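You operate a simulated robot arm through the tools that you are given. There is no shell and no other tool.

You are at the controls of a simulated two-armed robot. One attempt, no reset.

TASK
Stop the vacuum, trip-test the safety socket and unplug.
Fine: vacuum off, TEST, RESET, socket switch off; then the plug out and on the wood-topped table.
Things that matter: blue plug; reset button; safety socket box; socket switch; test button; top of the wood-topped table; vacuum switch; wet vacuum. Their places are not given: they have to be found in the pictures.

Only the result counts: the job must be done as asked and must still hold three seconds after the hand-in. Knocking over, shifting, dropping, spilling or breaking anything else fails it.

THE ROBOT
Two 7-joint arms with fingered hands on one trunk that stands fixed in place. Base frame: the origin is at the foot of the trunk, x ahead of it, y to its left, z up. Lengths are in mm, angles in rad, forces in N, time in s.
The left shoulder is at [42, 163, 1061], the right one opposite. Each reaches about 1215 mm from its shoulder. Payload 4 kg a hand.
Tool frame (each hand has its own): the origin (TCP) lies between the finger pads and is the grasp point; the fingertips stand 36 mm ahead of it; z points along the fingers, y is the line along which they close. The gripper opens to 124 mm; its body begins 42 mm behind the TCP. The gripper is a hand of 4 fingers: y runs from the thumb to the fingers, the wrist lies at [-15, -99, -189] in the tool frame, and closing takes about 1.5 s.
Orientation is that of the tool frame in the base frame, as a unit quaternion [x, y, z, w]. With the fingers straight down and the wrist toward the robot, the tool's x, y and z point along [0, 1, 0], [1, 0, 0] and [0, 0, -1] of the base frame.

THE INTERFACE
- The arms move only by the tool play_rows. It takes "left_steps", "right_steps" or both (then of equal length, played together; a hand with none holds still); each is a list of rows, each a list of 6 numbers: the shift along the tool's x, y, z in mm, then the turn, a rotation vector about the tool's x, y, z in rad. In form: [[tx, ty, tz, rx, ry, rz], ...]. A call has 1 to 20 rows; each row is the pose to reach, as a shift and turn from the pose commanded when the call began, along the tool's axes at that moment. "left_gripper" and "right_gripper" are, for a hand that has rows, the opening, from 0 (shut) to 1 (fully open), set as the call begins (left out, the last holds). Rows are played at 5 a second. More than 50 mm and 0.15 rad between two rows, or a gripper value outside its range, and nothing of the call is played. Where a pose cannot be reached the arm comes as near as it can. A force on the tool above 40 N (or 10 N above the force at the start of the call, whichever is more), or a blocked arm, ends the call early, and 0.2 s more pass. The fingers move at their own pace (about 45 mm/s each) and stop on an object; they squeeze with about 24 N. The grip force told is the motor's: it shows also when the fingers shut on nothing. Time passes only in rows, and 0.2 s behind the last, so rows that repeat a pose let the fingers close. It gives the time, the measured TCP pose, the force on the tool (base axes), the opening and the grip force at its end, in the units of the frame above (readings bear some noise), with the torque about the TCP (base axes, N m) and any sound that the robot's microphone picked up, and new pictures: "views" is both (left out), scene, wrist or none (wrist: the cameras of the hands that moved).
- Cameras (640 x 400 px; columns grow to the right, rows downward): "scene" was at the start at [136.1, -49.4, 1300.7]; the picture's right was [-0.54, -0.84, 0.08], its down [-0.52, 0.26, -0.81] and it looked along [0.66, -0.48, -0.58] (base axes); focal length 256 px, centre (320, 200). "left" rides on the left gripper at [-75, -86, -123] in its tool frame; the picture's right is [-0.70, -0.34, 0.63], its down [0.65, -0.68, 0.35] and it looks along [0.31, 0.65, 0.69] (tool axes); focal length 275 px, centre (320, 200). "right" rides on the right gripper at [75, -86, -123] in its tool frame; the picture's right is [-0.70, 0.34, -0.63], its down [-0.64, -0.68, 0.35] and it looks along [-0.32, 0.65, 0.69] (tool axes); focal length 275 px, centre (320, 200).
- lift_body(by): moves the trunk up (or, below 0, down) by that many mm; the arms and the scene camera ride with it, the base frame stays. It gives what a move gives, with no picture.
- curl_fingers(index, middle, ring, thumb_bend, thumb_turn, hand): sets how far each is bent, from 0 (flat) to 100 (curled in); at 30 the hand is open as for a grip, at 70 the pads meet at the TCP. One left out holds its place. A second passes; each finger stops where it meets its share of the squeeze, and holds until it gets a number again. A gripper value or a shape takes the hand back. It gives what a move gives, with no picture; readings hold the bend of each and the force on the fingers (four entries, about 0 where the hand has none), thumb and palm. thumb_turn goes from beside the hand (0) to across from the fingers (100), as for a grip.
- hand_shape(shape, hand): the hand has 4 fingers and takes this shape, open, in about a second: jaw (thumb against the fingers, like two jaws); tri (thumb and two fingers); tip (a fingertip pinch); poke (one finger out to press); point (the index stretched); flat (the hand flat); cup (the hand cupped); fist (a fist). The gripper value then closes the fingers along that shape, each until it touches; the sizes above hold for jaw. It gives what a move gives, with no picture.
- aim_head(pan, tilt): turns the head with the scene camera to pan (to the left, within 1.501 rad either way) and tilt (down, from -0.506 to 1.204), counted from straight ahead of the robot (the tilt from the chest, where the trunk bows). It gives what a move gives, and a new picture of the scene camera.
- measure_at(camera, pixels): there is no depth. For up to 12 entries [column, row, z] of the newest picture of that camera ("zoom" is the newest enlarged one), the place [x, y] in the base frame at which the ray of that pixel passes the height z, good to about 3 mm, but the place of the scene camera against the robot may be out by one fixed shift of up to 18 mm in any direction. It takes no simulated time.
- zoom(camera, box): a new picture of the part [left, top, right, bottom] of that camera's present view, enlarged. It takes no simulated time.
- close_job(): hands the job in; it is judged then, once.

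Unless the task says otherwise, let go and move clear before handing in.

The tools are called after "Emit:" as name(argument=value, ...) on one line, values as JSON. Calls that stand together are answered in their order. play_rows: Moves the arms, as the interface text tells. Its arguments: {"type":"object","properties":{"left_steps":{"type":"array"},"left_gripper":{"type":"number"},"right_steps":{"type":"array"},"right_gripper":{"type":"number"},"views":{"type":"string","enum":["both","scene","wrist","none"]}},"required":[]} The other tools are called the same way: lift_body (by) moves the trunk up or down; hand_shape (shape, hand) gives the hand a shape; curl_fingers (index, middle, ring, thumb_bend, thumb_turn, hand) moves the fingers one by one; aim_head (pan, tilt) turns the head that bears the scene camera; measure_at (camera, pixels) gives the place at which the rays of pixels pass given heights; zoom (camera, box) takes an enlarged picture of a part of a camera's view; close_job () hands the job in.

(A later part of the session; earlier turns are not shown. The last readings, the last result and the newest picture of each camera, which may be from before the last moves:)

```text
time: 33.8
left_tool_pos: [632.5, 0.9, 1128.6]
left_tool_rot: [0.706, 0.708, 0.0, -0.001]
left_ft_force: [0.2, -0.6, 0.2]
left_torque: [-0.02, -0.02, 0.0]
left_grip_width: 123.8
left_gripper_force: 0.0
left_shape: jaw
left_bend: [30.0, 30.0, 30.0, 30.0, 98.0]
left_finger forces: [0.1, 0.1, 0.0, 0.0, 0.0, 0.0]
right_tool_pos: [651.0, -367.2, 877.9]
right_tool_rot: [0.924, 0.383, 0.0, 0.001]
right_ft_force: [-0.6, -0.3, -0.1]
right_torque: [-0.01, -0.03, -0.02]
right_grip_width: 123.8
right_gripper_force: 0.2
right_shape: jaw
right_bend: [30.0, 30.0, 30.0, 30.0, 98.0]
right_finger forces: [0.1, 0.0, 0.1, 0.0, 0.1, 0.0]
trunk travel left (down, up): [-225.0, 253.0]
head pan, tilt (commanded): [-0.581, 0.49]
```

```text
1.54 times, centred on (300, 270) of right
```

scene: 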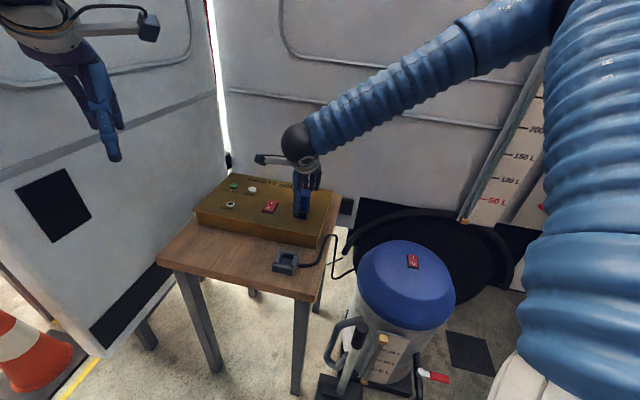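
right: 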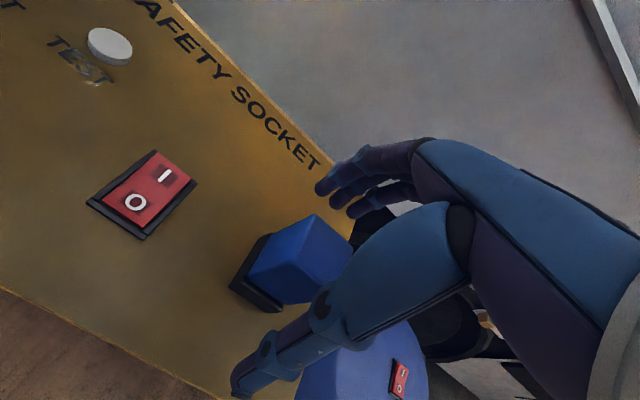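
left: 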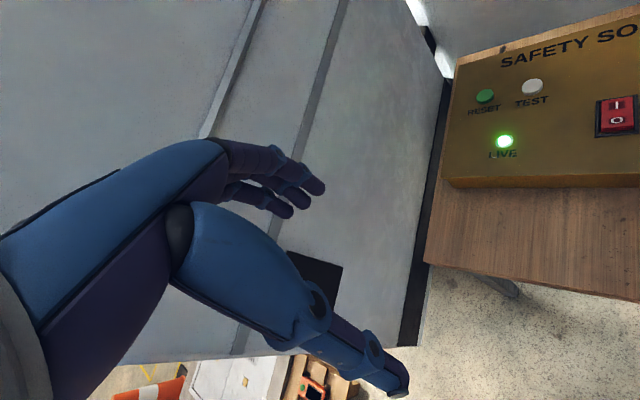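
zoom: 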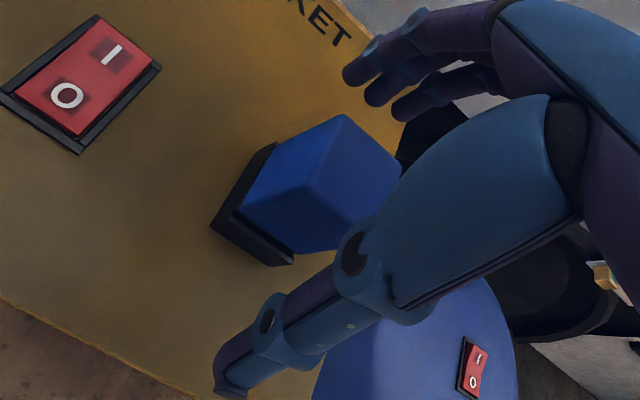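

The plug is still in place between thumb and fingers. I'll close again at this height.

Emit:
play_rows(right_steps=[[0, 0, 0, 0, 0, 0], [0, 0, 0, 0, 0, 0], [0, 0, 0, 0, 0, 0], [0, 0, 0, 0, 0, 0], [0, 0, 0, 0, 0, 0], [0, 0, 0, 0, 0, 0], [0, 0, 0, 0, 0, 0], [0, 0, 0, 0, 0, 0], [0, 0, 0, 0, 0, 0]], right_gripper=0, views="both")

Emit:
zoom(camera="right", box=[180, 140, 420, 400])

Emit:
zoom(camera="scene", box=[250, 140, 350, 240])

```text
time: 35.8
left_tool_pos: [631.4, 1.4, 1129.6]
left_tool_rot: [0.706, 0.708, -0.001, -0.001]
left_ft_force: [0.0, -0.4, 0.0]
left_torque: [-0.02, -0.02, 0.03]
left_grip_width: 123.7
left_gripper_force: 0.1
left_shape: jaw
left_bend: [30.0, 30.0, 30.0, 30.0, 98.0]
left_finger forces: [0.1, 0.0, 0.0, 0.1, 0.1, 0.1]
right_tool_pos: [650.1, -366.5, 879.1]
right_tool_rot: [0.924, 0.383, -0.001, 0.0]
right_ft_force: [-9.2, 10.0, -2.2]
right_torque: [-0.21, -0.26, 0.06]
right_grip_width: 63.1
right_gripper_force: 24.7
right_shape: jaw
right_bend: [52.0, 54.0, 56.0, 54.0, 100.0]
right_finger forces: [9.6, 3.7, 0.0, 0.0, 26.0, 0.0]
trunk travel left (down, up): [-225.0, 253.0]
head pan, tilt (commanded): [-0.581, 0.49]
```

scene: 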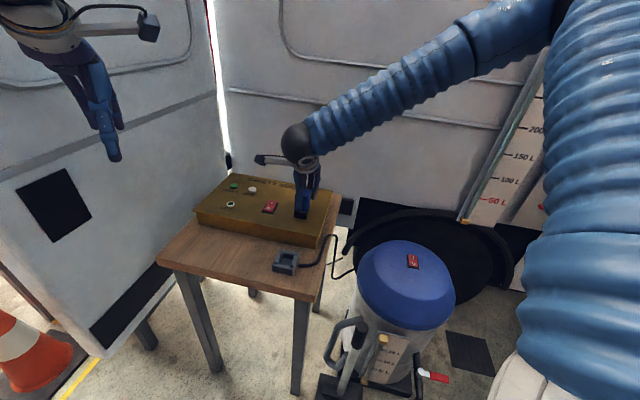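
right: 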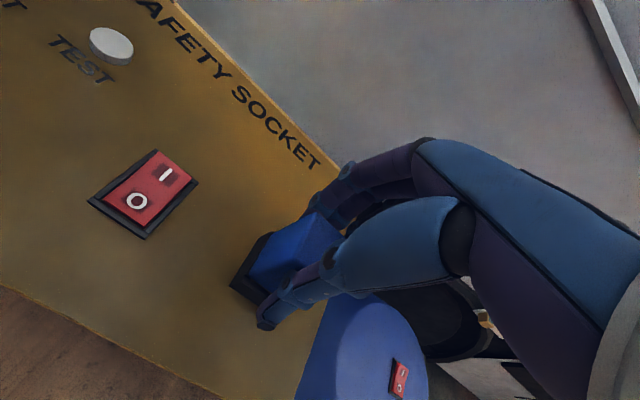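

```text
1.54 times, centred on (300, 270) of right
```

zoom: 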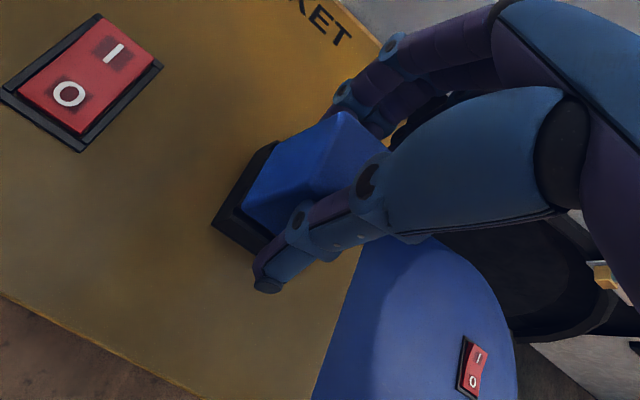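

```text
4.00 times, centred on (300, 190) of scene
```

zoom: 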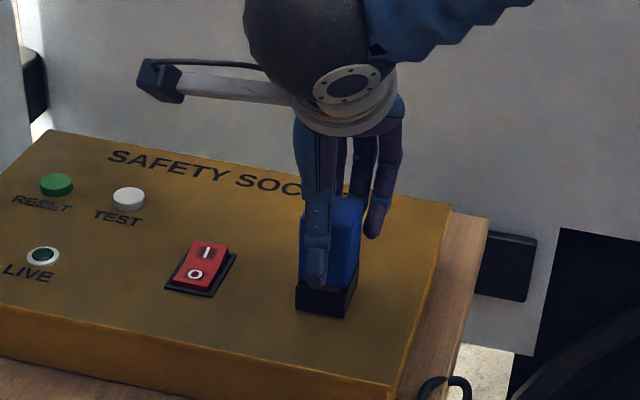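

The thumb reads 26 N against 13 N on the fingers, with a net sideways push of about 13 N, so the plug is held but the hand is slightly off centre. I'll ease the hand 3 mm toward the thumb side to balance before pulling.

Emit:
play_rows(right_steps=[[0, -1.5, 0, 0, 0, 0], [0, -3, 0, 0, 0, 0], [0, -3, 0, 0, 0, 0], [0, -3, 0, 0, 0, 0]], right_gripper=0, views="none")

```text
time: 36.8
left_tool_pos: [631.9, 0.9, 1128.2]
left_tool_rot: [0.707, 0.707, -0.001, -0.001]
left_ft_force: [0.3, 0.5, 0.1]
left_torque: [-0.03, 0.03, 0.04]
left_grip_width: 123.7
left_gripper_force: 0.0
left_shape: jaw
left_bend: [30.0, 30.0, 30.0, 30.0, 98.0]
left_finger forces: [0.0, 0.0, 0.0, 0.1, 0.0, 0.0]
right_tool_pos: [649.0, -365.7, 878.4]
right_tool_rot: [0.924, 0.382, 0.0, 0.0]
right_ft_force: [-2.4, 1.7, -2.8]
right_torque: [-0.39, -0.38, 0.04]
right_grip_width: 63.7
right_gripper_force: 24.2
right_shape: jaw
right_bend: [51.0, 54.0, 56.0, 54.0, 100.0]
right_finger forces: [11.9, 5.6, 0.1, 0.0, 20.2, 0.1]
trunk travel left (down, up): [-225.0, 253.0]
head pan, tilt (commanded): [-0.581, 0.49]
```

Forces are now balanced (17.5 N vs 20 N, net side force ≈3 N). I'll pull straight up in small steps.

Emit:
play_rows(right_steps=[[0, 0, -3, 0, 0, 0], [0, 0, -6, 0, 0, 0], [0, 0, -9, 0, 0, 0], [0, 0, -12, 0, 0, 0], [0, 0, -15, 0, 0, 0]], right_gripper=0, views="both")

Emit:
zoom(camera="right", box=[180, 140, 420, 400])

Emit:
zoom(camera="scene", box=[250, 140, 350, 240])

```text
time: 38.0
left_tool_pos: [631.3, 1.6, 1128.8]
left_tool_rot: [0.707, 0.708, -0.001, -0.001]
left_ft_force: [-0.2, -0.6, -0.5]
left_torque: [0.05, 0.02, 0.0]
left_grip_width: 123.7
left_gripper_force: 0.1
left_shape: jaw
left_bend: [30.0, 30.0, 30.0, 30.0, 98.0]
left_finger forces: [0.1, 0.0, 0.0, 0.0, 0.0, 0.0]
right_tool_pos: [648.7, -365.7, 894.1]
right_tool_rot: [0.924, 0.382, 0.0, 0.0]
right_ft_force: [0.8, -0.5, -0.6]
right_torque: [-0.04, 0.05, -0.02]
right_grip_width: 63.7
right_gripper_force: 23.4
right_shape: jaw
right_bend: [51.0, 53.0, 56.0, 55.0, 100.0]
right_finger forces: [11.3, 5.2, 0.1, 0.1, 16.5, 0.0]
trunk travel left (down, up): [-225.0, 253.0]
head pan, tilt (commanded): [-0.581, 0.49]
```

scene: 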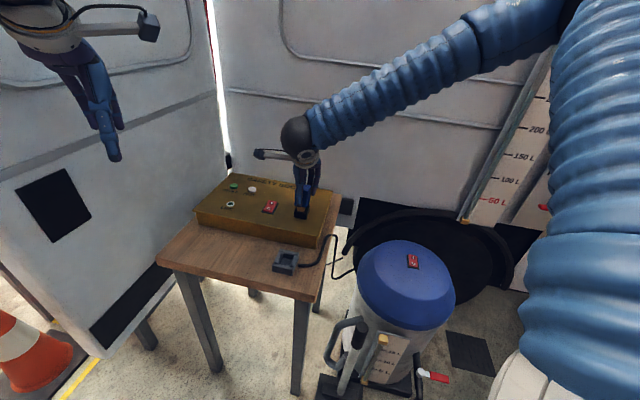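
right: 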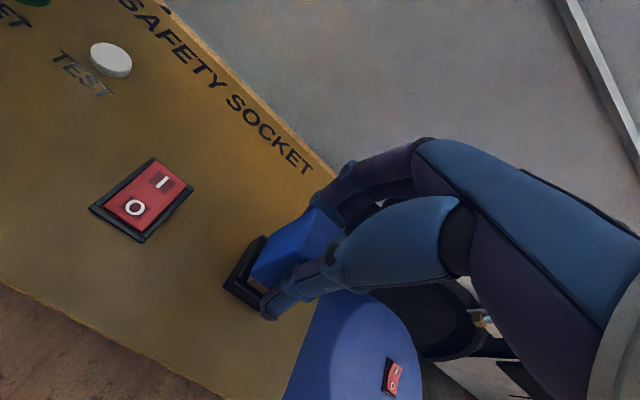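

```text
1.54 times, centred on (300, 270) of right
```

zoom: 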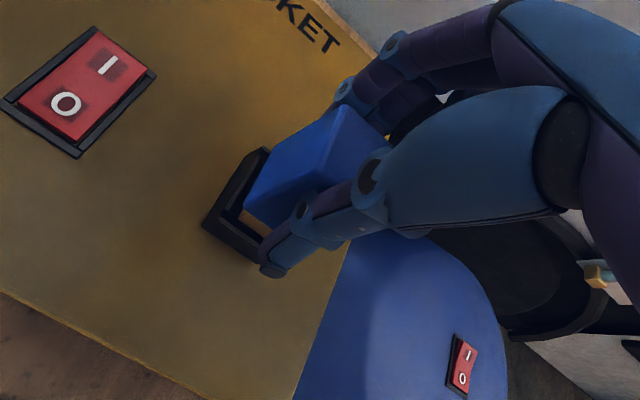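

```text
4.00 times, centred on (300, 190) of scene
```

zoom: 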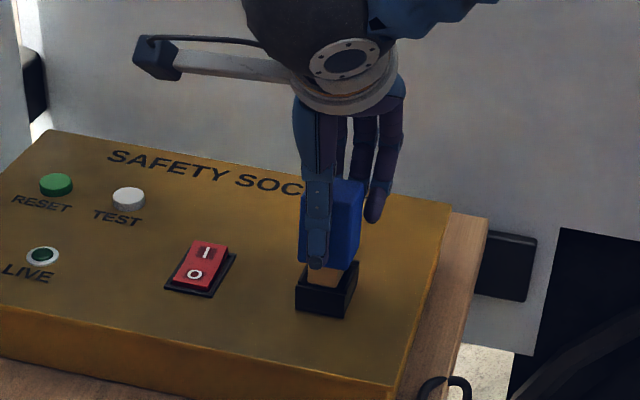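

The plug is rising with the hand and its brass tongue shows above the black socket. I'll keep pulling straight up until it is well clear.

Emit:
play_rows(right_steps=[[0, 0, -6, 0, 0, 0], [0, 0, -14, 0, 0, 0], [0, 0, -24, 0, 0, 0], [0, 0, -36, 0, 0, 0], [0, 0, -52, 0, 0, 0], [0, 0, -72, 0, 0, 0], [0, 0, -92, 0, 0, 0], [0, 0, -92, 0, 0, 0]], right_gripper=0, views="both")

Emit:
zoom(camera="right", box=[180, 140, 420, 400])

Emit:
zoom(camera="scene", box=[240, 110, 360, 240])

```text
time: 39.8
left_tool_pos: [632.1, 0.6, 1128.2]
left_tool_rot: [0.707, 0.707, -0.001, 0.0]
left_ft_force: [-0.4, 0.0, 0.4]
left_torque: [0.02, 0.0, 0.03]
left_grip_width: 123.6
left_gripper_force: 0.0
left_shape: jaw
left_bend: [30.0, 30.0, 30.0, 30.0, 98.0]
left_finger forces: [0.0, 0.0, 0.0, 0.1, 0.0, 0.0]
right_tool_pos: [648.7, -366.0, 985.5]
right_tool_rot: [0.924, 0.383, -0.001, -0.001]
right_ft_force: [0.8, 0.0, -1.2]
right_torque: [0.02, -0.01, 0.02]
right_grip_width: 63.8
right_gripper_force: 24.0
right_shape: jaw
right_bend: [51.0, 53.0, 56.0, 55.0, 100.0]
right_finger forces: [11.5, 5.2, 0.1, 0.0, 16.6, 0.0]
trunk travel left (down, up): [-225.0, 253.0]
head pan, tilt (commanded): [-0.581, 0.49]
```

scene: 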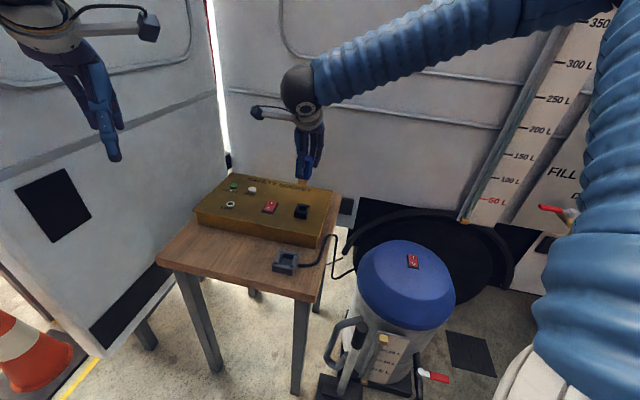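
right: 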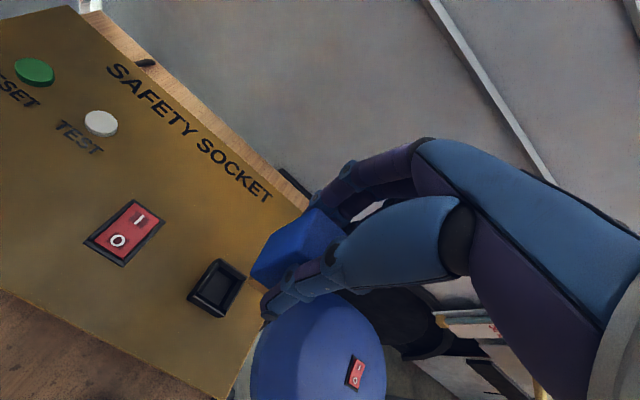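

```text
1.54 times, centred on (300, 270) of right
```

zoom: 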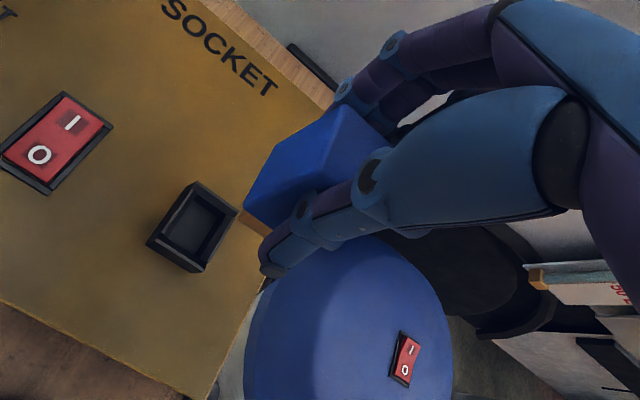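

```text
3.08 times, centred on (300, 175) of scene
```

zoom: 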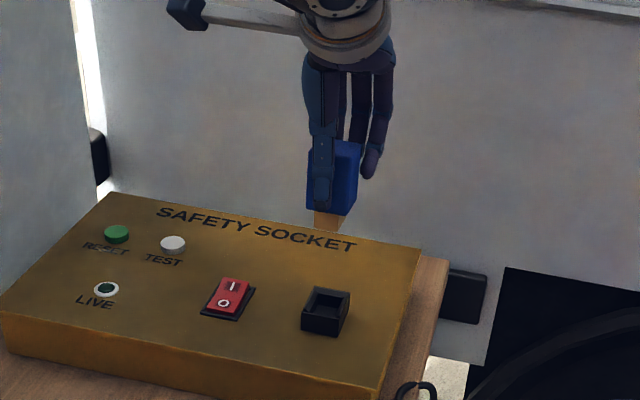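

The plug is fully out and the socket is empty; it hangs with its brass tongue below the body. I'll raise the left hand out of the way, and turn the right hand back to 0° yaw while moving to view the free table strip in front of the box.

Emit:
play_rows(right_steps=[[-5, -25, -2, 0, 0, -0.098], [-9, -50, -4, 0, 0, -0.196], [-14, -75, -6, 0, 0, -0.294], [-19, -101, -8, 0, 0, -0.393], [-23, -126, -10, 0, 0, -0.491], [-28, -151, -12, 0, 0, -0.589], [-33, -176, -14, 0, 0, -0.687], [-37.5, -201.5, -15, 0, 0, -0.785], [-37.5, -201.5, -15, 0, 0, -0.785]], left_steps=[[0, 0, -14, 0, 0, 0], [0, 0, -28, 0, 0, 0], [0, 0, -42, 0, 0, 0], [0, 0, -56, 0, 0, 0], [0, 0, -70, 0, 0, 0], [0, 0, -84, 0, 0, 0], [0, 0, -98, 0, 0, 0], [0, 0, -110, 0, 0, 0], [0, 0, -110, 0, 0, 0]], right_gripper=0, views="both")

```text
time: 41.8
left_tool_pos: [632.1, 1.5, 1238.4]
left_tool_rot: [0.707, 0.707, 0.0, -0.001]
left_ft_force: [-0.5, 0.0, -0.3]
left_torque: [-0.01, -0.03, 0.03]
left_grip_width: 123.8
left_gripper_force: 0.0
left_shape: jaw
left_bend: [30.0, 30.0, 30.0, 30.0, 98.0]
left_finger forces: [0.0, 0.1, 0.1, 0.2, 0.1, 0.0]
right_tool_pos: [498.5, -251.3, 1008.0]
right_tool_rot: [0.706, 0.708, -0.001, 0.0]
right_ft_force: [-0.1, -0.1, -1.2]
right_torque: [0.02, 0.02, 0.03]
right_grip_width: 63.9
right_gripper_force: 23.7
right_shape: jaw
right_bend: [51.0, 53.0, 56.0, 55.0, 100.0]
right_finger forces: [11.2, 5.1, 0.1, 0.0, 16.2, 0.1]
right hand out of reach, approached as far as the arm can: row 8, 9
trunk travel left (down, up): [-225.0, 253.0]
head pan, tilt (commanded): [-0.581, 0.49]
```

scene: 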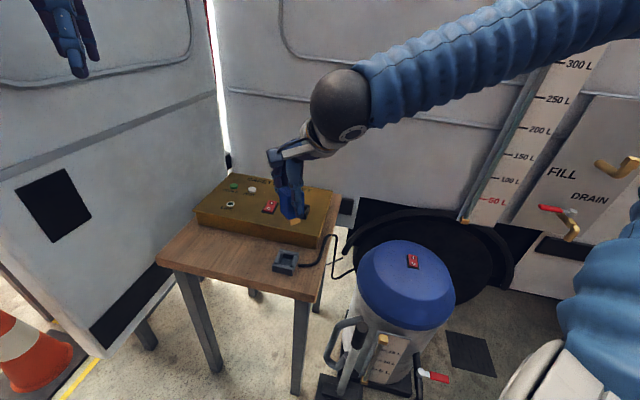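
right: 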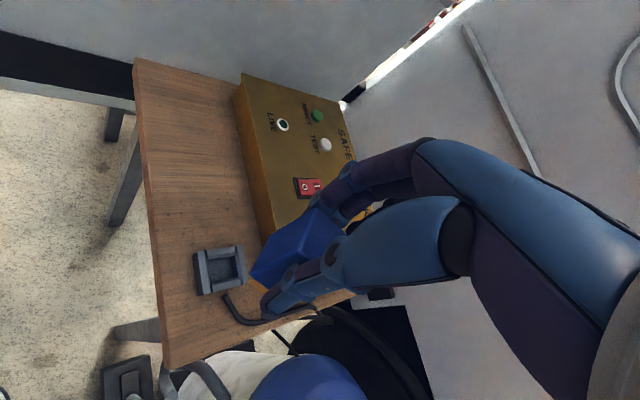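
left: 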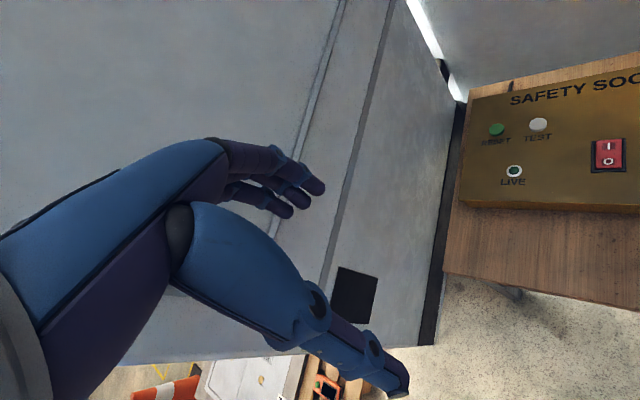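

Right and left cameras both see the table's left-front corner — (135,60) right, (443,272) left. I'll triangulate the table height and the free area.

Emit:
zoom(camera="right", box=[120, 40, 280, 140])

Emit:
zoom(camera="left", box=[420, 60, 600, 320])

Emit:
measure_at(camera="right", pixels=[[135, 60, 700], [135, 60, 760], [165, 366, 700], [165, 366, 760], [193, 252, 700], [193, 252, 760], [199, 294, 760], [247, 284, 760]])

Emit:
measure_at(camera="left", pixels=[[443, 272, 700], [443, 272, 760], [460, 207, 700], [460, 207, 760]])

```text
4.00 times, centred on (200, 90) of right
```

zoom: 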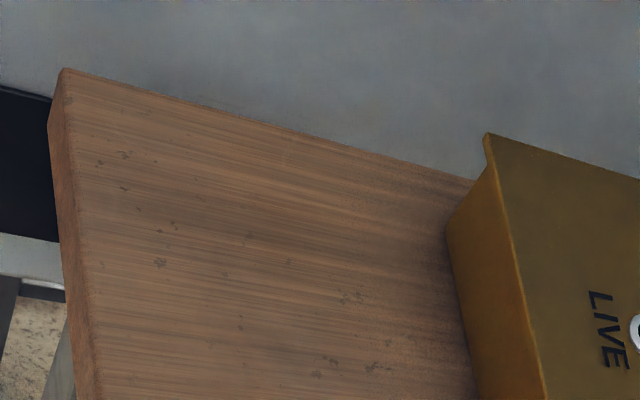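

```text
1.54 times, centred on (510, 190) of left
```

zoom: 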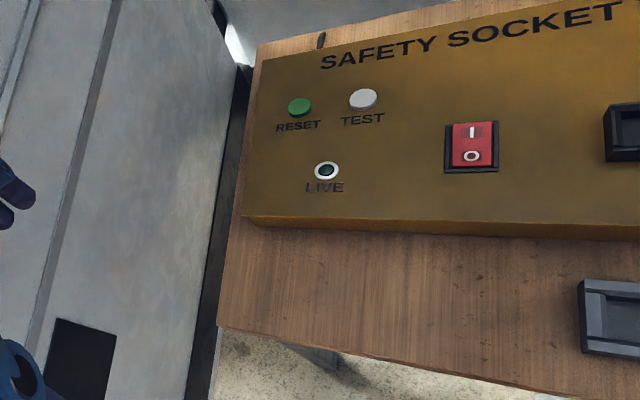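

```text
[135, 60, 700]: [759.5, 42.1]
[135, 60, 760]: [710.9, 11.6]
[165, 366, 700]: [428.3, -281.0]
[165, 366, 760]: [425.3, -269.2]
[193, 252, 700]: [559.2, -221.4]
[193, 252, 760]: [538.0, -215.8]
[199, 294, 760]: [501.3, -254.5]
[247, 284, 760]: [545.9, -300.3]
```

```text
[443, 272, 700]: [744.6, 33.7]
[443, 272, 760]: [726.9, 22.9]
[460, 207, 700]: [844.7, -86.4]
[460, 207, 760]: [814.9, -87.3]
```

Rough intersection gives table z≈728; I'll refine with precise corner pixels and the box's lower-left corner.

Emit:
measure_at(camera="right", pixels=[[136, 58, 720], [136, 58, 740], [241, 75, 800], [231, 90, 730]])

Emit:
measure_at(camera="left", pixels=[[444, 271, 720], [444, 271, 740], [461, 200, 800], [461, 206, 730]])

Emit:
zoom(camera="right", box=[140, 200, 300, 340])

```text
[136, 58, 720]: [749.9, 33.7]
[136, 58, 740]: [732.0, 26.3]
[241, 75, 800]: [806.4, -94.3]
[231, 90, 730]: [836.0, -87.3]
```

```text
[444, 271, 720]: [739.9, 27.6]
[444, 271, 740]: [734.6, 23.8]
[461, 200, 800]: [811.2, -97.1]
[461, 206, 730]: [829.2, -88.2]
```

```text
2.86 times, centred on (220, 270) of right
```

zoom: 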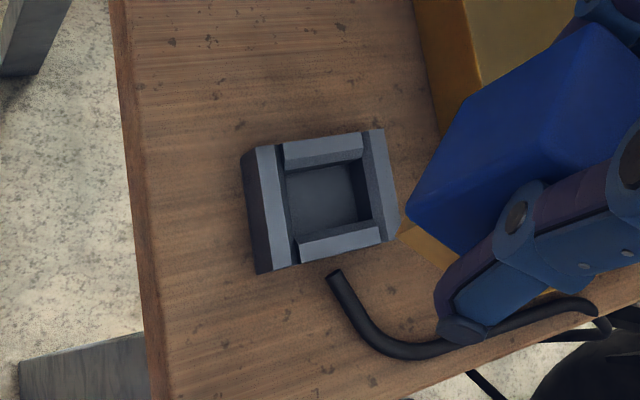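

I'll measure the box's bottom front-left corner properly at (232,96) and the grey holder corners to lay out the free space.

Emit:
measure_at(camera="right", pixels=[[232, 96, 720], [232, 96, 735], [232, 96, 750], [165, 366, 735], [192, 252, 735], [200, 296, 735], [248, 274, 735], [255, 235, 735], [190, 160, 735], [185, 200, 735], [217, 209, 735]])

Emit:
measure_at(camera="left", pixels=[[462, 208, 735], [444, 271, 735], [600, 306, 735], [600, 340, 735], [560, 260, 735]])

```text
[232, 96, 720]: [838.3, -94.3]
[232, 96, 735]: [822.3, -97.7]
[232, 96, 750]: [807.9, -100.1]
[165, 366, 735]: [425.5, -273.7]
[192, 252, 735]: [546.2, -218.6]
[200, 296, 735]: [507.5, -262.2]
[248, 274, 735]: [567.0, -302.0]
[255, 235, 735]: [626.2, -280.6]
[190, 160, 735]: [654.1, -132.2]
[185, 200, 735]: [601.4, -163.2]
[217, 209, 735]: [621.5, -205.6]
```

```text
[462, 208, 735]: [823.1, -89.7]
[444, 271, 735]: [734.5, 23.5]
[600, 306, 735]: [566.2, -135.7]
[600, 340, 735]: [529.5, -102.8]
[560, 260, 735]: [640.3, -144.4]
```

The table top is at z≈735–748, with a clear strip about 140 mm wide between box and front edge; the holder is near (555,-262). I'll carry the plug to above a free spot around (655,-147).

Emit:
play_rows(right_steps=[[18, 28, 0, 0, 0, 0], [36, 56, 0, 0, 0, 0], [54, 85, 0, 0, 0, 0], [72, 113, 0, 0, 0, 0], [90, 142, 0, 0, 0, 0], [104, 170, 0, 0, 0, 0], [104, 170, 0, 0, 0, 0]], right_gripper=0, views="both")

```text
time: 43.4
left_tool_pos: [632.0, 1.7, 1239.1]
left_tool_rot: [0.706, 0.708, 0.0, 0.0]
left_ft_force: [0.0, -0.8, 0.3]
left_torque: [-0.01, -0.01, 0.04]
left_grip_width: 123.7
left_gripper_force: 0.0
left_shape: jaw
left_bend: [30.0, 30.0, 30.0, 30.0, 98.0]
left_finger forces: [0.1, 0.1, 0.0, 0.0, 0.0, 0.0]
right_tool_pos: [666.5, -145.3, 1007.5]
right_tool_rot: [0.707, 0.707, 0.0, -0.001]
right_ft_force: [0.2, 0.3, -1.7]
right_torque: [0.04, -0.02, -0.02]
right_grip_width: 63.7
right_gripper_force: 24.2
right_shape: jaw
right_bend: [51.0, 54.0, 56.0, 56.0, 100.0]
right_finger forces: [11.2, 5.0, 0.0, 0.0, 16.1, 0.0]
trunk travel left (down, up): [-225.0, 253.0]
head pan, tilt (commanded): [-0.581, 0.49]
```

scene: 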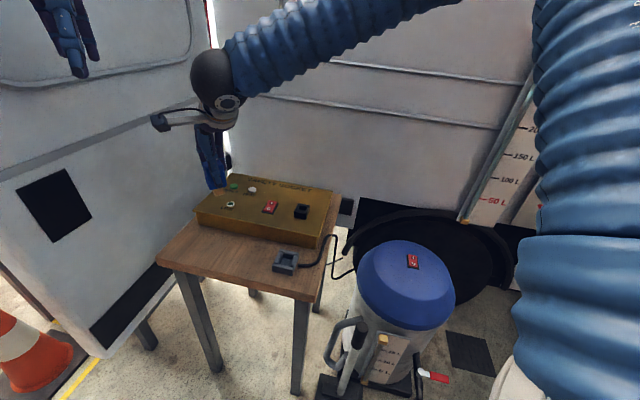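
right: 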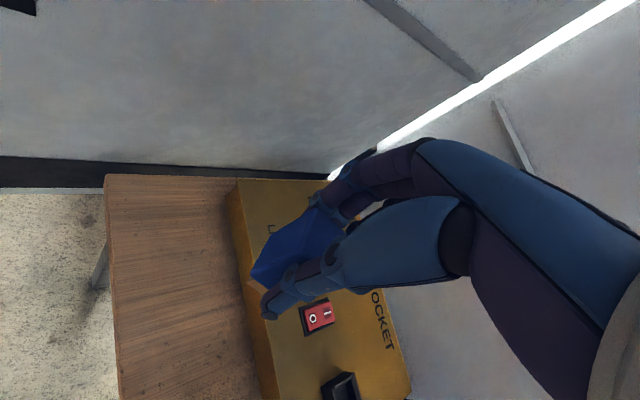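

The plug is now over the middle of the free strip at (666,-145). I'll lower it to about 25 mm above the table and look.

Emit:
play_rows(right_steps=[[0, -2, 40, 0, 0, 0], [0, -5, 80, 0, 0, 0], [0, -5, 115, 0, 0, 0], [0, -5, 145, 0, 0, 0], [0, -5, 165, 0, 0, 0], [0, -5, 165, 0, 0, 0]], right_gripper=0, views="both")

Emit:
zoom(camera="scene", box=[160, 140, 300, 290])

Emit:
zoom(camera="right", box=[200, 180, 360, 340])

```text
time: 44.8
left_tool_pos: [632.4, 0.9, 1238.5]
left_tool_rot: [0.707, 0.708, -0.001, -0.001]
left_ft_force: [0.2, 0.3, -0.4]
left_torque: [-0.02, -0.01, 0.0]
left_grip_width: 123.7
left_gripper_force: 0.0
left_shape: jaw
left_bend: [30.0, 30.0, 30.0, 30.0, 98.0]
left_finger forces: [0.0, 0.0, 0.0, 0.1, 0.0, 0.0]
right_tool_pos: [663.2, -146.5, 842.1]
right_tool_rot: [0.707, 0.707, 0.0, -0.001]
right_ft_force: [0.4, -0.1, -0.7]
right_torque: [-0.02, 0.0, 0.01]
right_grip_width: 63.5
right_gripper_force: 23.9
right_shape: jaw
right_bend: [51.0, 54.0, 56.0, 56.0, 100.0]
right_finger forces: [11.1, 4.9, 0.1, 0.0, 15.9, 0.0]
trunk travel left (down, up): [-225.0, 253.0]
head pan, tilt (commanded): [-0.581, 0.49]
```

scene: 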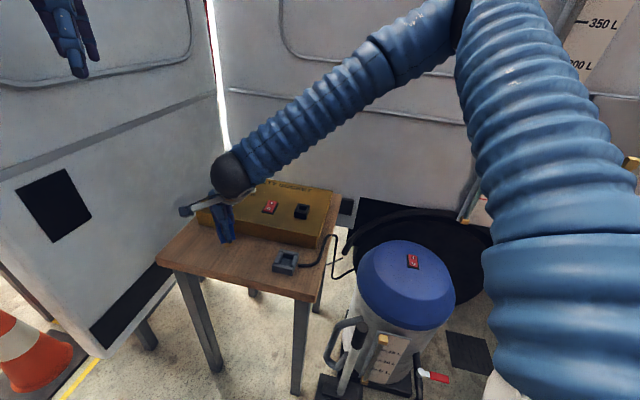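
right: 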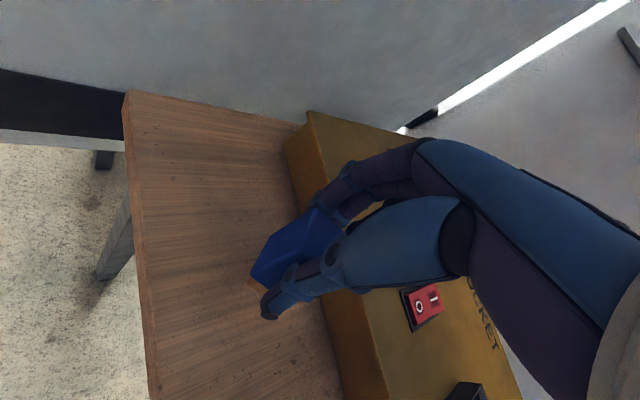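

```text
2.67 times, centred on (230, 215) of scene
```

zoom: 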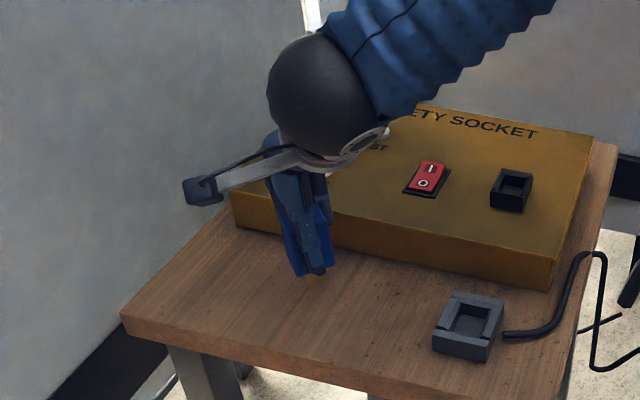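

```text
2.50 times, centred on (280, 260) of right
```

zoom: 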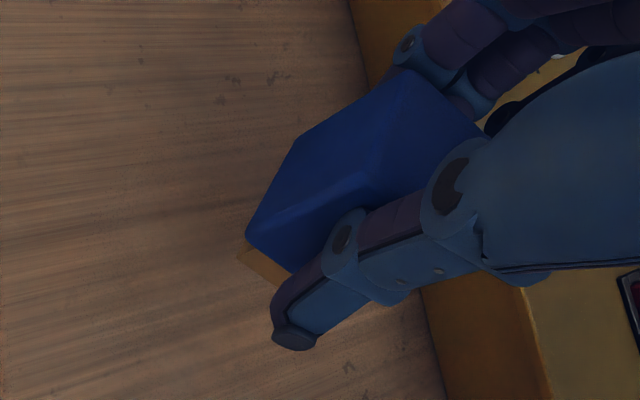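

The plug hangs above bare wood, clear of box and holder. I'll lower it in small steps watching the force for contact.

Emit:
play_rows(right_steps=[[0, 0, 4, 0, 0, 0], [0, 0, 8, 0, 0, 0], [0, 0, 11, 0, 0, 0], [0, 0, 14, 0, 0, 0], [0, 0, 14, 0, 0, 0]], right_gripper=0, views="wrist")

Emit:
zoom(camera="scene", box=[190, 190, 270, 270])

```text
time: 46.0
left_tool_pos: [632.9, 0.9, 1238.1]
left_tool_rot: [0.706, 0.708, -0.001, -0.001]
left_ft_force: [-0.2, 0.1, 0.2]
left_torque: [-0.03, -0.02, 0.02]
left_grip_width: 123.7
left_gripper_force: 0.1
left_shape: jaw
left_bend: [30.0, 30.0, 30.0, 30.0, 98.0]
left_finger forces: [0.0, 0.0, 0.0, 0.0, 0.0, 0.0]
right_tool_pos: [662.9, -147.0, 828.0]
right_tool_rot: [0.707, 0.707, 0.0, 0.0]
right_ft_force: [-0.7, 0.3, -0.9]
right_torque: [-0.01, 0.01, 0.0]
right_grip_width: 63.5
right_gripper_force: 23.7
right_shape: jaw
right_bend: [51.0, 54.0, 56.0, 56.0, 100.0]
right_finger forces: [10.9, 4.8, 0.2, 0.1, 15.9, 0.0]
trunk travel left (down, up): [-225.0, 253.0]
head pan, tilt (commanded): [-0.581, 0.49]
```

right: 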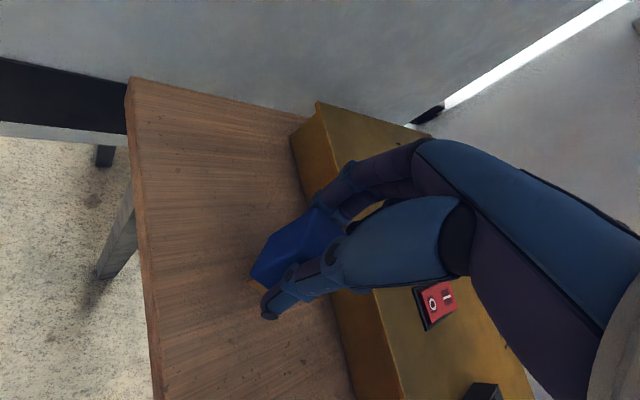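

```text
5.00 times, centred on (230, 230) of scene
```

zoom: 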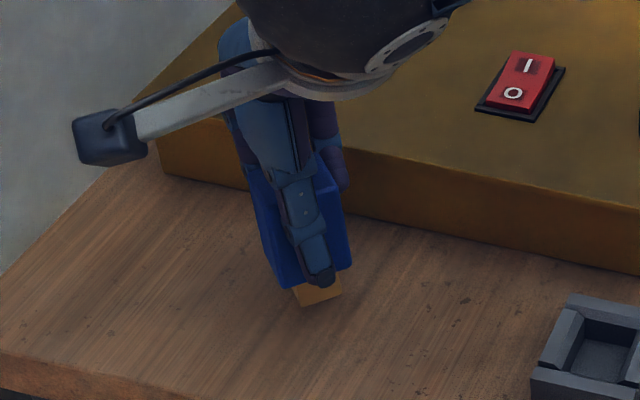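

No contact force yet; the tongue is just above the wood. I'll continue down in 2 mm steps.

Emit:
play_rows(right_steps=[[0, 0, 2, 0, 0, 0], [0, 0, 4, 0, 0, 0], [0, 0, 6, 0, 0, 0]], right_gripper=0, views="none")

```text
time: 46.8
left_tool_pos: [632.3, 1.7, 1239.2]
left_tool_rot: [0.706, 0.708, 0.0, -0.001]
left_ft_force: [1.5, -0.1, -0.5]
left_torque: [0.0, 0.0, 0.02]
left_grip_width: 123.9
left_gripper_force: 0.0
left_shape: jaw
left_bend: [30.0, 30.0, 30.0, 30.0, 98.0]
left_finger forces: [0.0, 0.0, 0.1, 0.0, 0.0, 0.0]
right_tool_pos: [662.9, -147.5, 821.9]
right_tool_rot: [0.707, 0.707, 0.0, 0.001]
right_ft_force: [0.5, -0.8, 0.1]
right_torque: [0.03, 0.02, 0.02]
right_grip_width: 63.6
right_gripper_force: 24.0
right_shape: jaw
right_bend: [51.0, 54.0, 56.0, 56.0, 100.0]
right_finger forces: [11.0, 4.9, 0.1, 0.1, 16.0, 0.1]
trunk travel left (down, up): [-225.0, 253.0]
head pan, tilt (commanded): [-0.581, 0.49]
```

Still no contact at TCP z=822. I'll go on in 2 mm steps.

Emit:
play_rows(right_steps=[[0, 0, 2, 0, 0, 0], [0, 0, 4, 0, 0, 0], [0, 0, 6, 0, 0, 0]], right_gripper=0, views="none")

```text
time: 47.6
left_tool_pos: [633.6, 0.6, 1237.8]
left_tool_rot: [0.707, 0.708, 0.0, 0.0]
left_ft_force: [0.3, -0.1, 0.3]
left_torque: [0.0, 0.01, 0.0]
left_grip_width: 123.6
left_gripper_force: 0.0
left_shape: jaw
left_bend: [30.0, 30.0, 30.0, 30.0, 98.0]
left_finger forces: [0.1, 0.0, 0.0, 0.0, 0.0, 0.1]
right_tool_pos: [662.3, -147.1, 817.4]
right_tool_rot: [0.706, 0.708, 0.001, 0.0]
right_ft_force: [-0.2, 0.0, -1.6]
right_torque: [0.03, 0.02, 0.0]
right_grip_width: 63.8
right_gripper_force: 24.0
right_shape: jaw
right_bend: [51.0, 54.0, 56.0, 56.0, 100.0]
right_finger forces: [11.0, 4.9, 0.2, 0.0, 15.8, 0.0]
trunk travel left (down, up): [-225.0, 253.0]
head pan, tilt (commanded): [-0.581, 0.49]
```

Emit:
zoom(camera="scene", box=[190, 190, 270, 270])

Emit:
play_rows(right_steps=[[0, 0, 2, 0, 0, 0], [0, 0, 4, 0, 0, 0], [0, 0, 4, 0, 0, 0]], right_gripper=0, views="both")

Emit:
zoom(camera="scene", box=[190, 190, 270, 270])

Emit:
zoom(camera="right", box=[200, 180, 360, 340])

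```text
5.00 times, centred on (230, 230) of scene
```

zoom: 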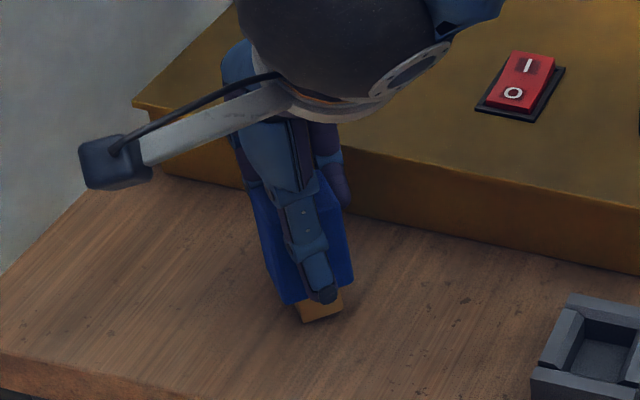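

```text
time: 48.4
left_tool_pos: [631.9, 0.4, 1238.9]
left_tool_rot: [0.707, 0.708, 0.0, 0.0]
left_ft_force: [0.0, 0.3, -0.6]
left_torque: [-0.05, -0.04, 0.0]
left_grip_width: 123.6
left_gripper_force: 0.1
left_shape: jaw
left_bend: [30.0, 30.0, 30.0, 30.0, 98.0]
left_finger forces: [0.1, 0.0, 0.0, 0.0, 0.0, 0.0]
right_tool_pos: [663.3, -146.1, 813.0]
right_tool_rot: [0.707, 0.708, 0.0, 0.001]
right_ft_force: [-1.4, -0.9, 6.8]
right_torque: [0.0, 0.02, -0.02]
right_grip_width: 63.7
right_gripper_force: 24.4
right_shape: jaw
right_bend: [51.0, 54.0, 56.0, 56.0, 100.0]
right_finger forces: [10.8, 5.0, 0.1, 0.1, 17.2, 0.1]
trunk travel left (down, up): [-225.0, 253.0]
head pan, tilt (commanded): [-0.581, 0.49]
```

scene: 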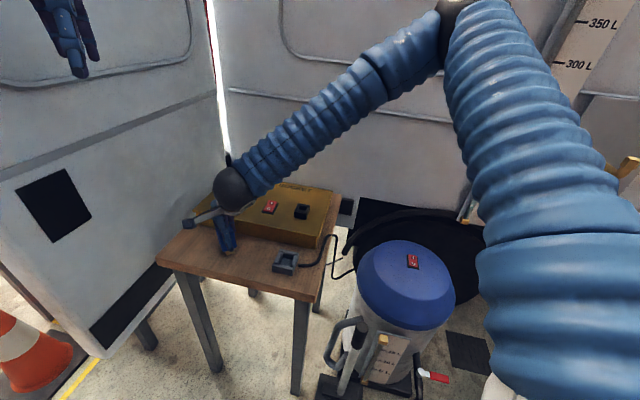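
right: 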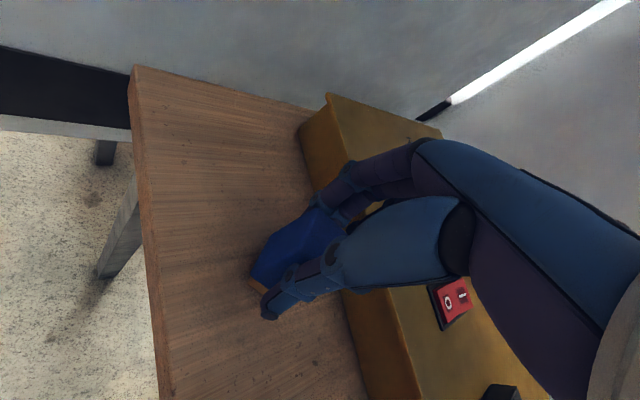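

```text
5.00 times, centred on (230, 230) of scene
```

zoom: 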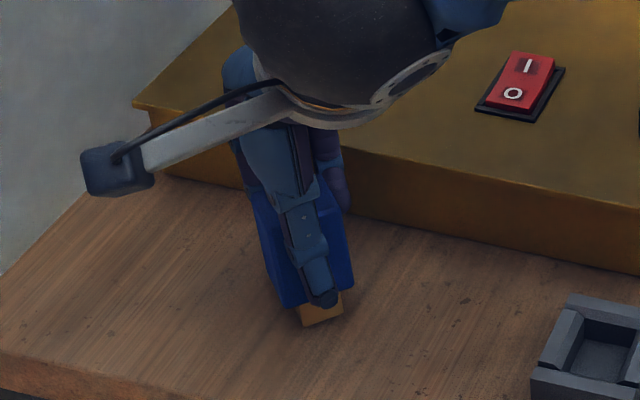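

```text
2.50 times, centred on (280, 260) of right
```

zoom: 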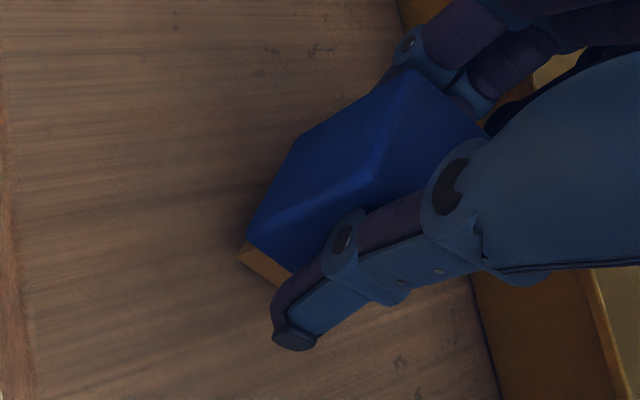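

The tongue has touched the wood with about 8 N up-force at TCP z=813. I'll ease up 1 mm, then open the hand slowly in place.

Emit:
play_rows(right_steps=[[0, 0, -1, 0, 0, 0], [0, 0, -1, 0, 0, 0]], right_gripper=0, views="none")

Emit:
play_rows(right_steps=[[0, 0, 0, 0, 0, 0], [0, 0, 0, 0, 0, 0], [0, 0, 0, 0, 0, 0], [0, 0, 0, 0, 0, 0], [0, 0, 0, 0, 0, 0], [0, 0, 0, 0, 0, 0], [0, 0, 0, 0, 0, 0]], right_gripper=1, views="both")

Emit:
zoom(camera="right", box=[200, 180, 360, 340])

Emit:
zoom(camera="scene", box=[190, 190, 270, 270])

```text
time: 49.0
left_tool_pos: [631.3, 0.9, 1237.8]
left_tool_rot: [0.707, 0.707, -0.001, 0.0]
left_ft_force: [0.0, -0.7, 0.4]
left_torque: [0.03, -0.01, 0.0]
left_grip_width: 123.8
left_gripper_force: 0.0
left_shape: jaw
left_bend: [30.0, 30.0, 30.0, 30.0, 98.0]
left_finger forces: [0.1, 0.0, 0.0, 0.1, 0.1, 0.0]
right_tool_pos: [663.6, -146.8, 814.9]
right_tool_rot: [0.707, 0.707, -0.001, 0.0]
right_ft_force: [0.6, -0.8, 1.9]
right_torque: [-0.04, -0.01, -0.01]
right_grip_width: 63.9
right_gripper_force: 23.7
right_shape: jaw
right_bend: [51.0, 54.0, 56.0, 56.0, 100.0]
right_finger forces: [10.9, 5.1, 0.1, 0.0, 16.3, 0.0]
trunk travel left (down, up): [-225.0, 253.0]
head pan, tilt (commanded): [-0.581, 0.49]
```

```text
time: 50.6
left_tool_pos: [632.0, 1.1, 1238.8]
left_tool_rot: [0.707, 0.708, -0.001, 0.0]
left_ft_force: [0.2, -0.4, -0.4]
left_torque: [0.0, 0.01, 0.01]
left_grip_width: 123.5
left_gripper_force: 0.1
left_shape: jaw
left_bend: [30.0, 30.0, 30.0, 30.0, 98.0]
left_finger forces: [0.0, 0.0, 0.0, 0.1, 0.1, 0.1]
right_tool_pos: [661.5, -146.6, 814.8]
right_tool_rot: [0.707, 0.707, 0.0, 0.001]
right_ft_force: [-12.4, 7.3, 1.6]
right_torque: [0.08, 0.02, 0.23]
right_grip_width: 123.6
right_gripper_force: 0.1
right_shape: jaw
right_bend: [30.0, 30.0, 36.0, 30.0, 98.0]
right_finger forces: [0.0, 1.7, 11.5, 0.0, 0.0, 0.1]
trunk travel left (down, up): [-225.0, 253.0]
head pan, tilt (commanded): [-0.581, 0.49]
```

scene: 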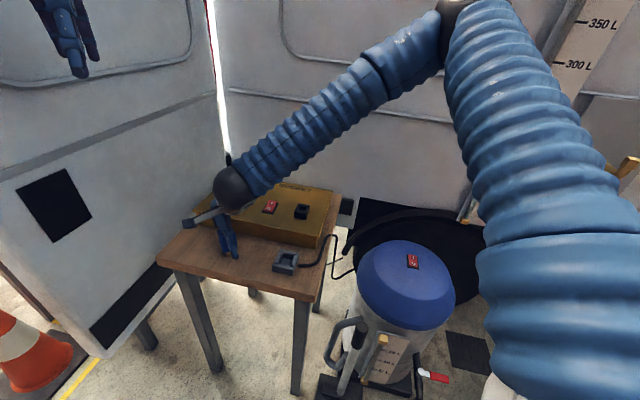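
right: 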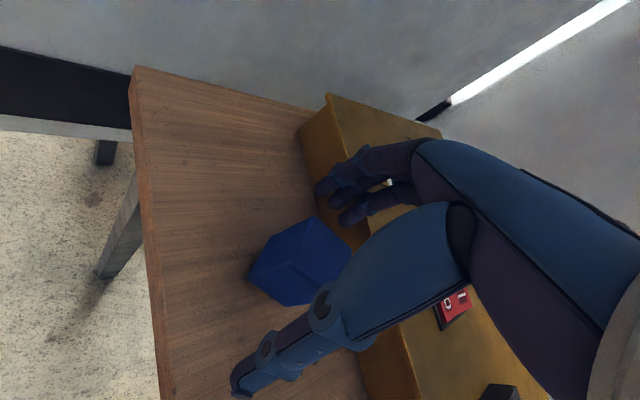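

```text
2.50 times, centred on (280, 260) of right
```

zoom: 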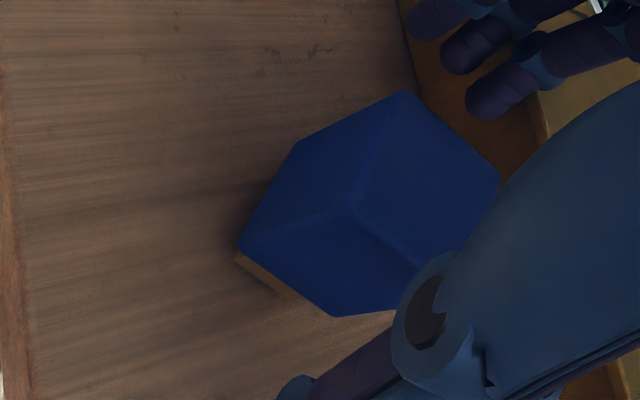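

```text
5.00 times, centred on (230, 230) of scene
```

zoom: 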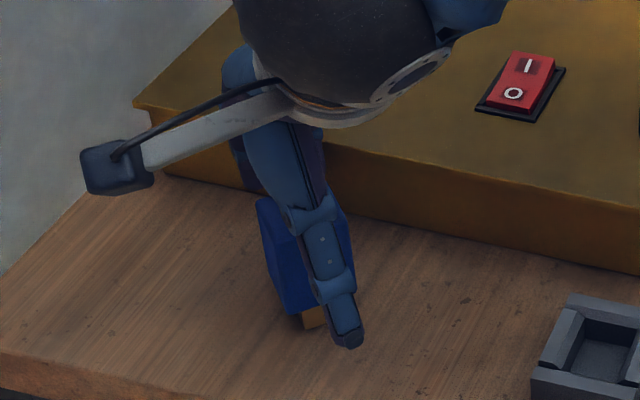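

The plug stands on the wood, but the ring finger (11.5 N) is touching the box's front face as it opened; the box corner at zoom (133,104) has not moved. I'll immediately ease the hand back away from the box, then lift straight up.

Emit:
play_rows(right_steps=[[0, -4, 0, 0, 0, 0], [0, -8, 0, 0, 0, 0], [0, -13, 0, 0, 0, 0], [0, -13, 0, 0, 0, 0]], views="both")

Emit:
zoom(camera="right", box=[200, 180, 360, 340])

Emit:
zoom(camera="scene", box=[190, 190, 270, 270])

```text
time: 51.6
left_tool_pos: [632.7, 0.7, 1237.3]
left_tool_rot: [0.707, 0.707, -0.001, -0.001]
left_ft_force: [0.3, -0.2, 0.3]
left_torque: [0.01, -0.01, -0.01]
left_grip_width: 123.8
left_gripper_force: 0.1
left_shape: jaw
left_bend: [30.0, 30.0, 30.0, 30.0, 98.0]
left_finger forces: [0.1, 0.1, 0.1, 0.0, 0.0, 0.0]
right_tool_pos: [649.9, -146.1, 813.4]
right_tool_rot: [0.708, 0.706, -0.001, 0.0]
right_ft_force: [0.3, 1.5, 0.8]
right_torque: [-0.05, -0.04, 0.02]
right_grip_width: 123.6
right_gripper_force: 0.2
right_shape: jaw
right_bend: [30.0, 30.0, 30.0, 30.0, 98.0]
right_finger forces: [0.0, 0.0, 0.7, 0.0, 0.0, 0.0]
trunk travel left (down, up): [-225.0, 253.0]
head pan, tilt (commanded): [-0.581, 0.49]
```

scene: 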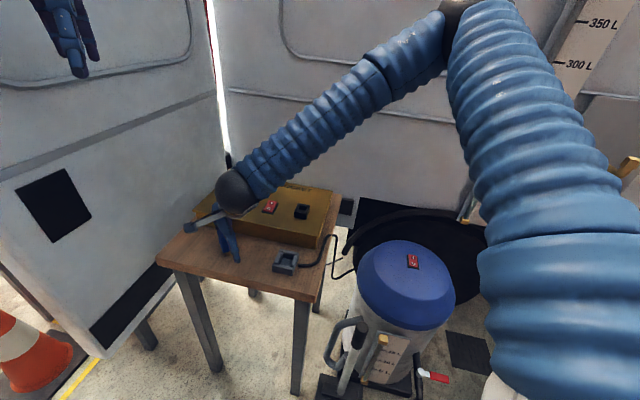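
right: 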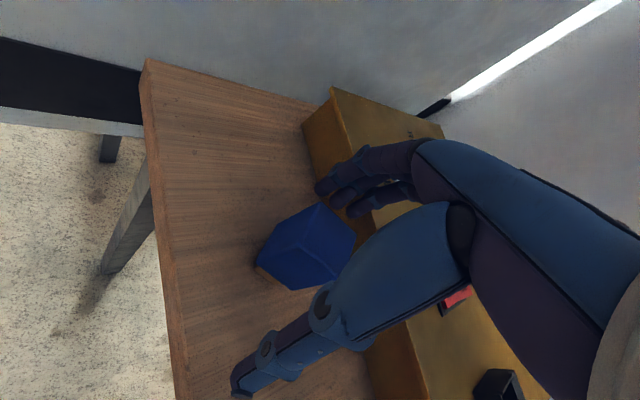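

```text
2.50 times, centred on (280, 260) of right
```

zoom: 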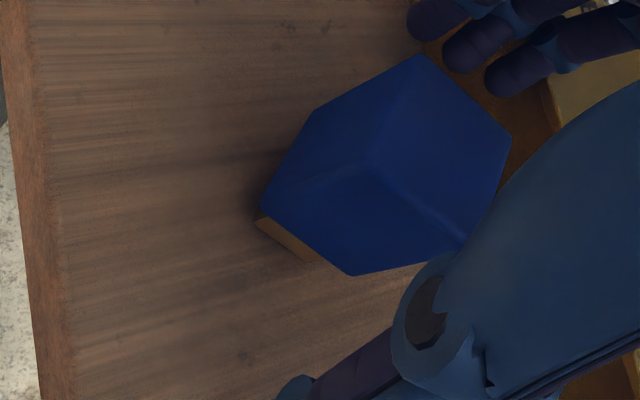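

```text
5.00 times, centred on (230, 230) of scene
```

zoom: 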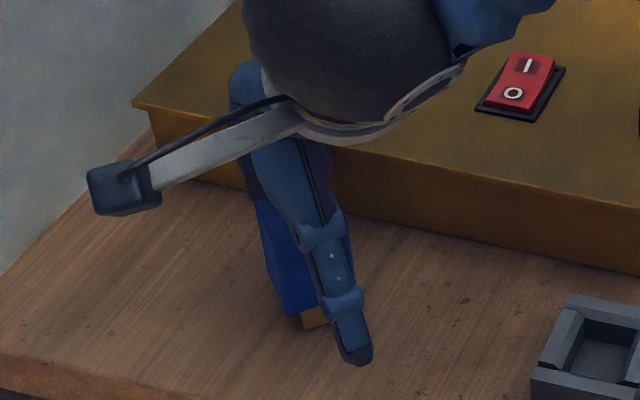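

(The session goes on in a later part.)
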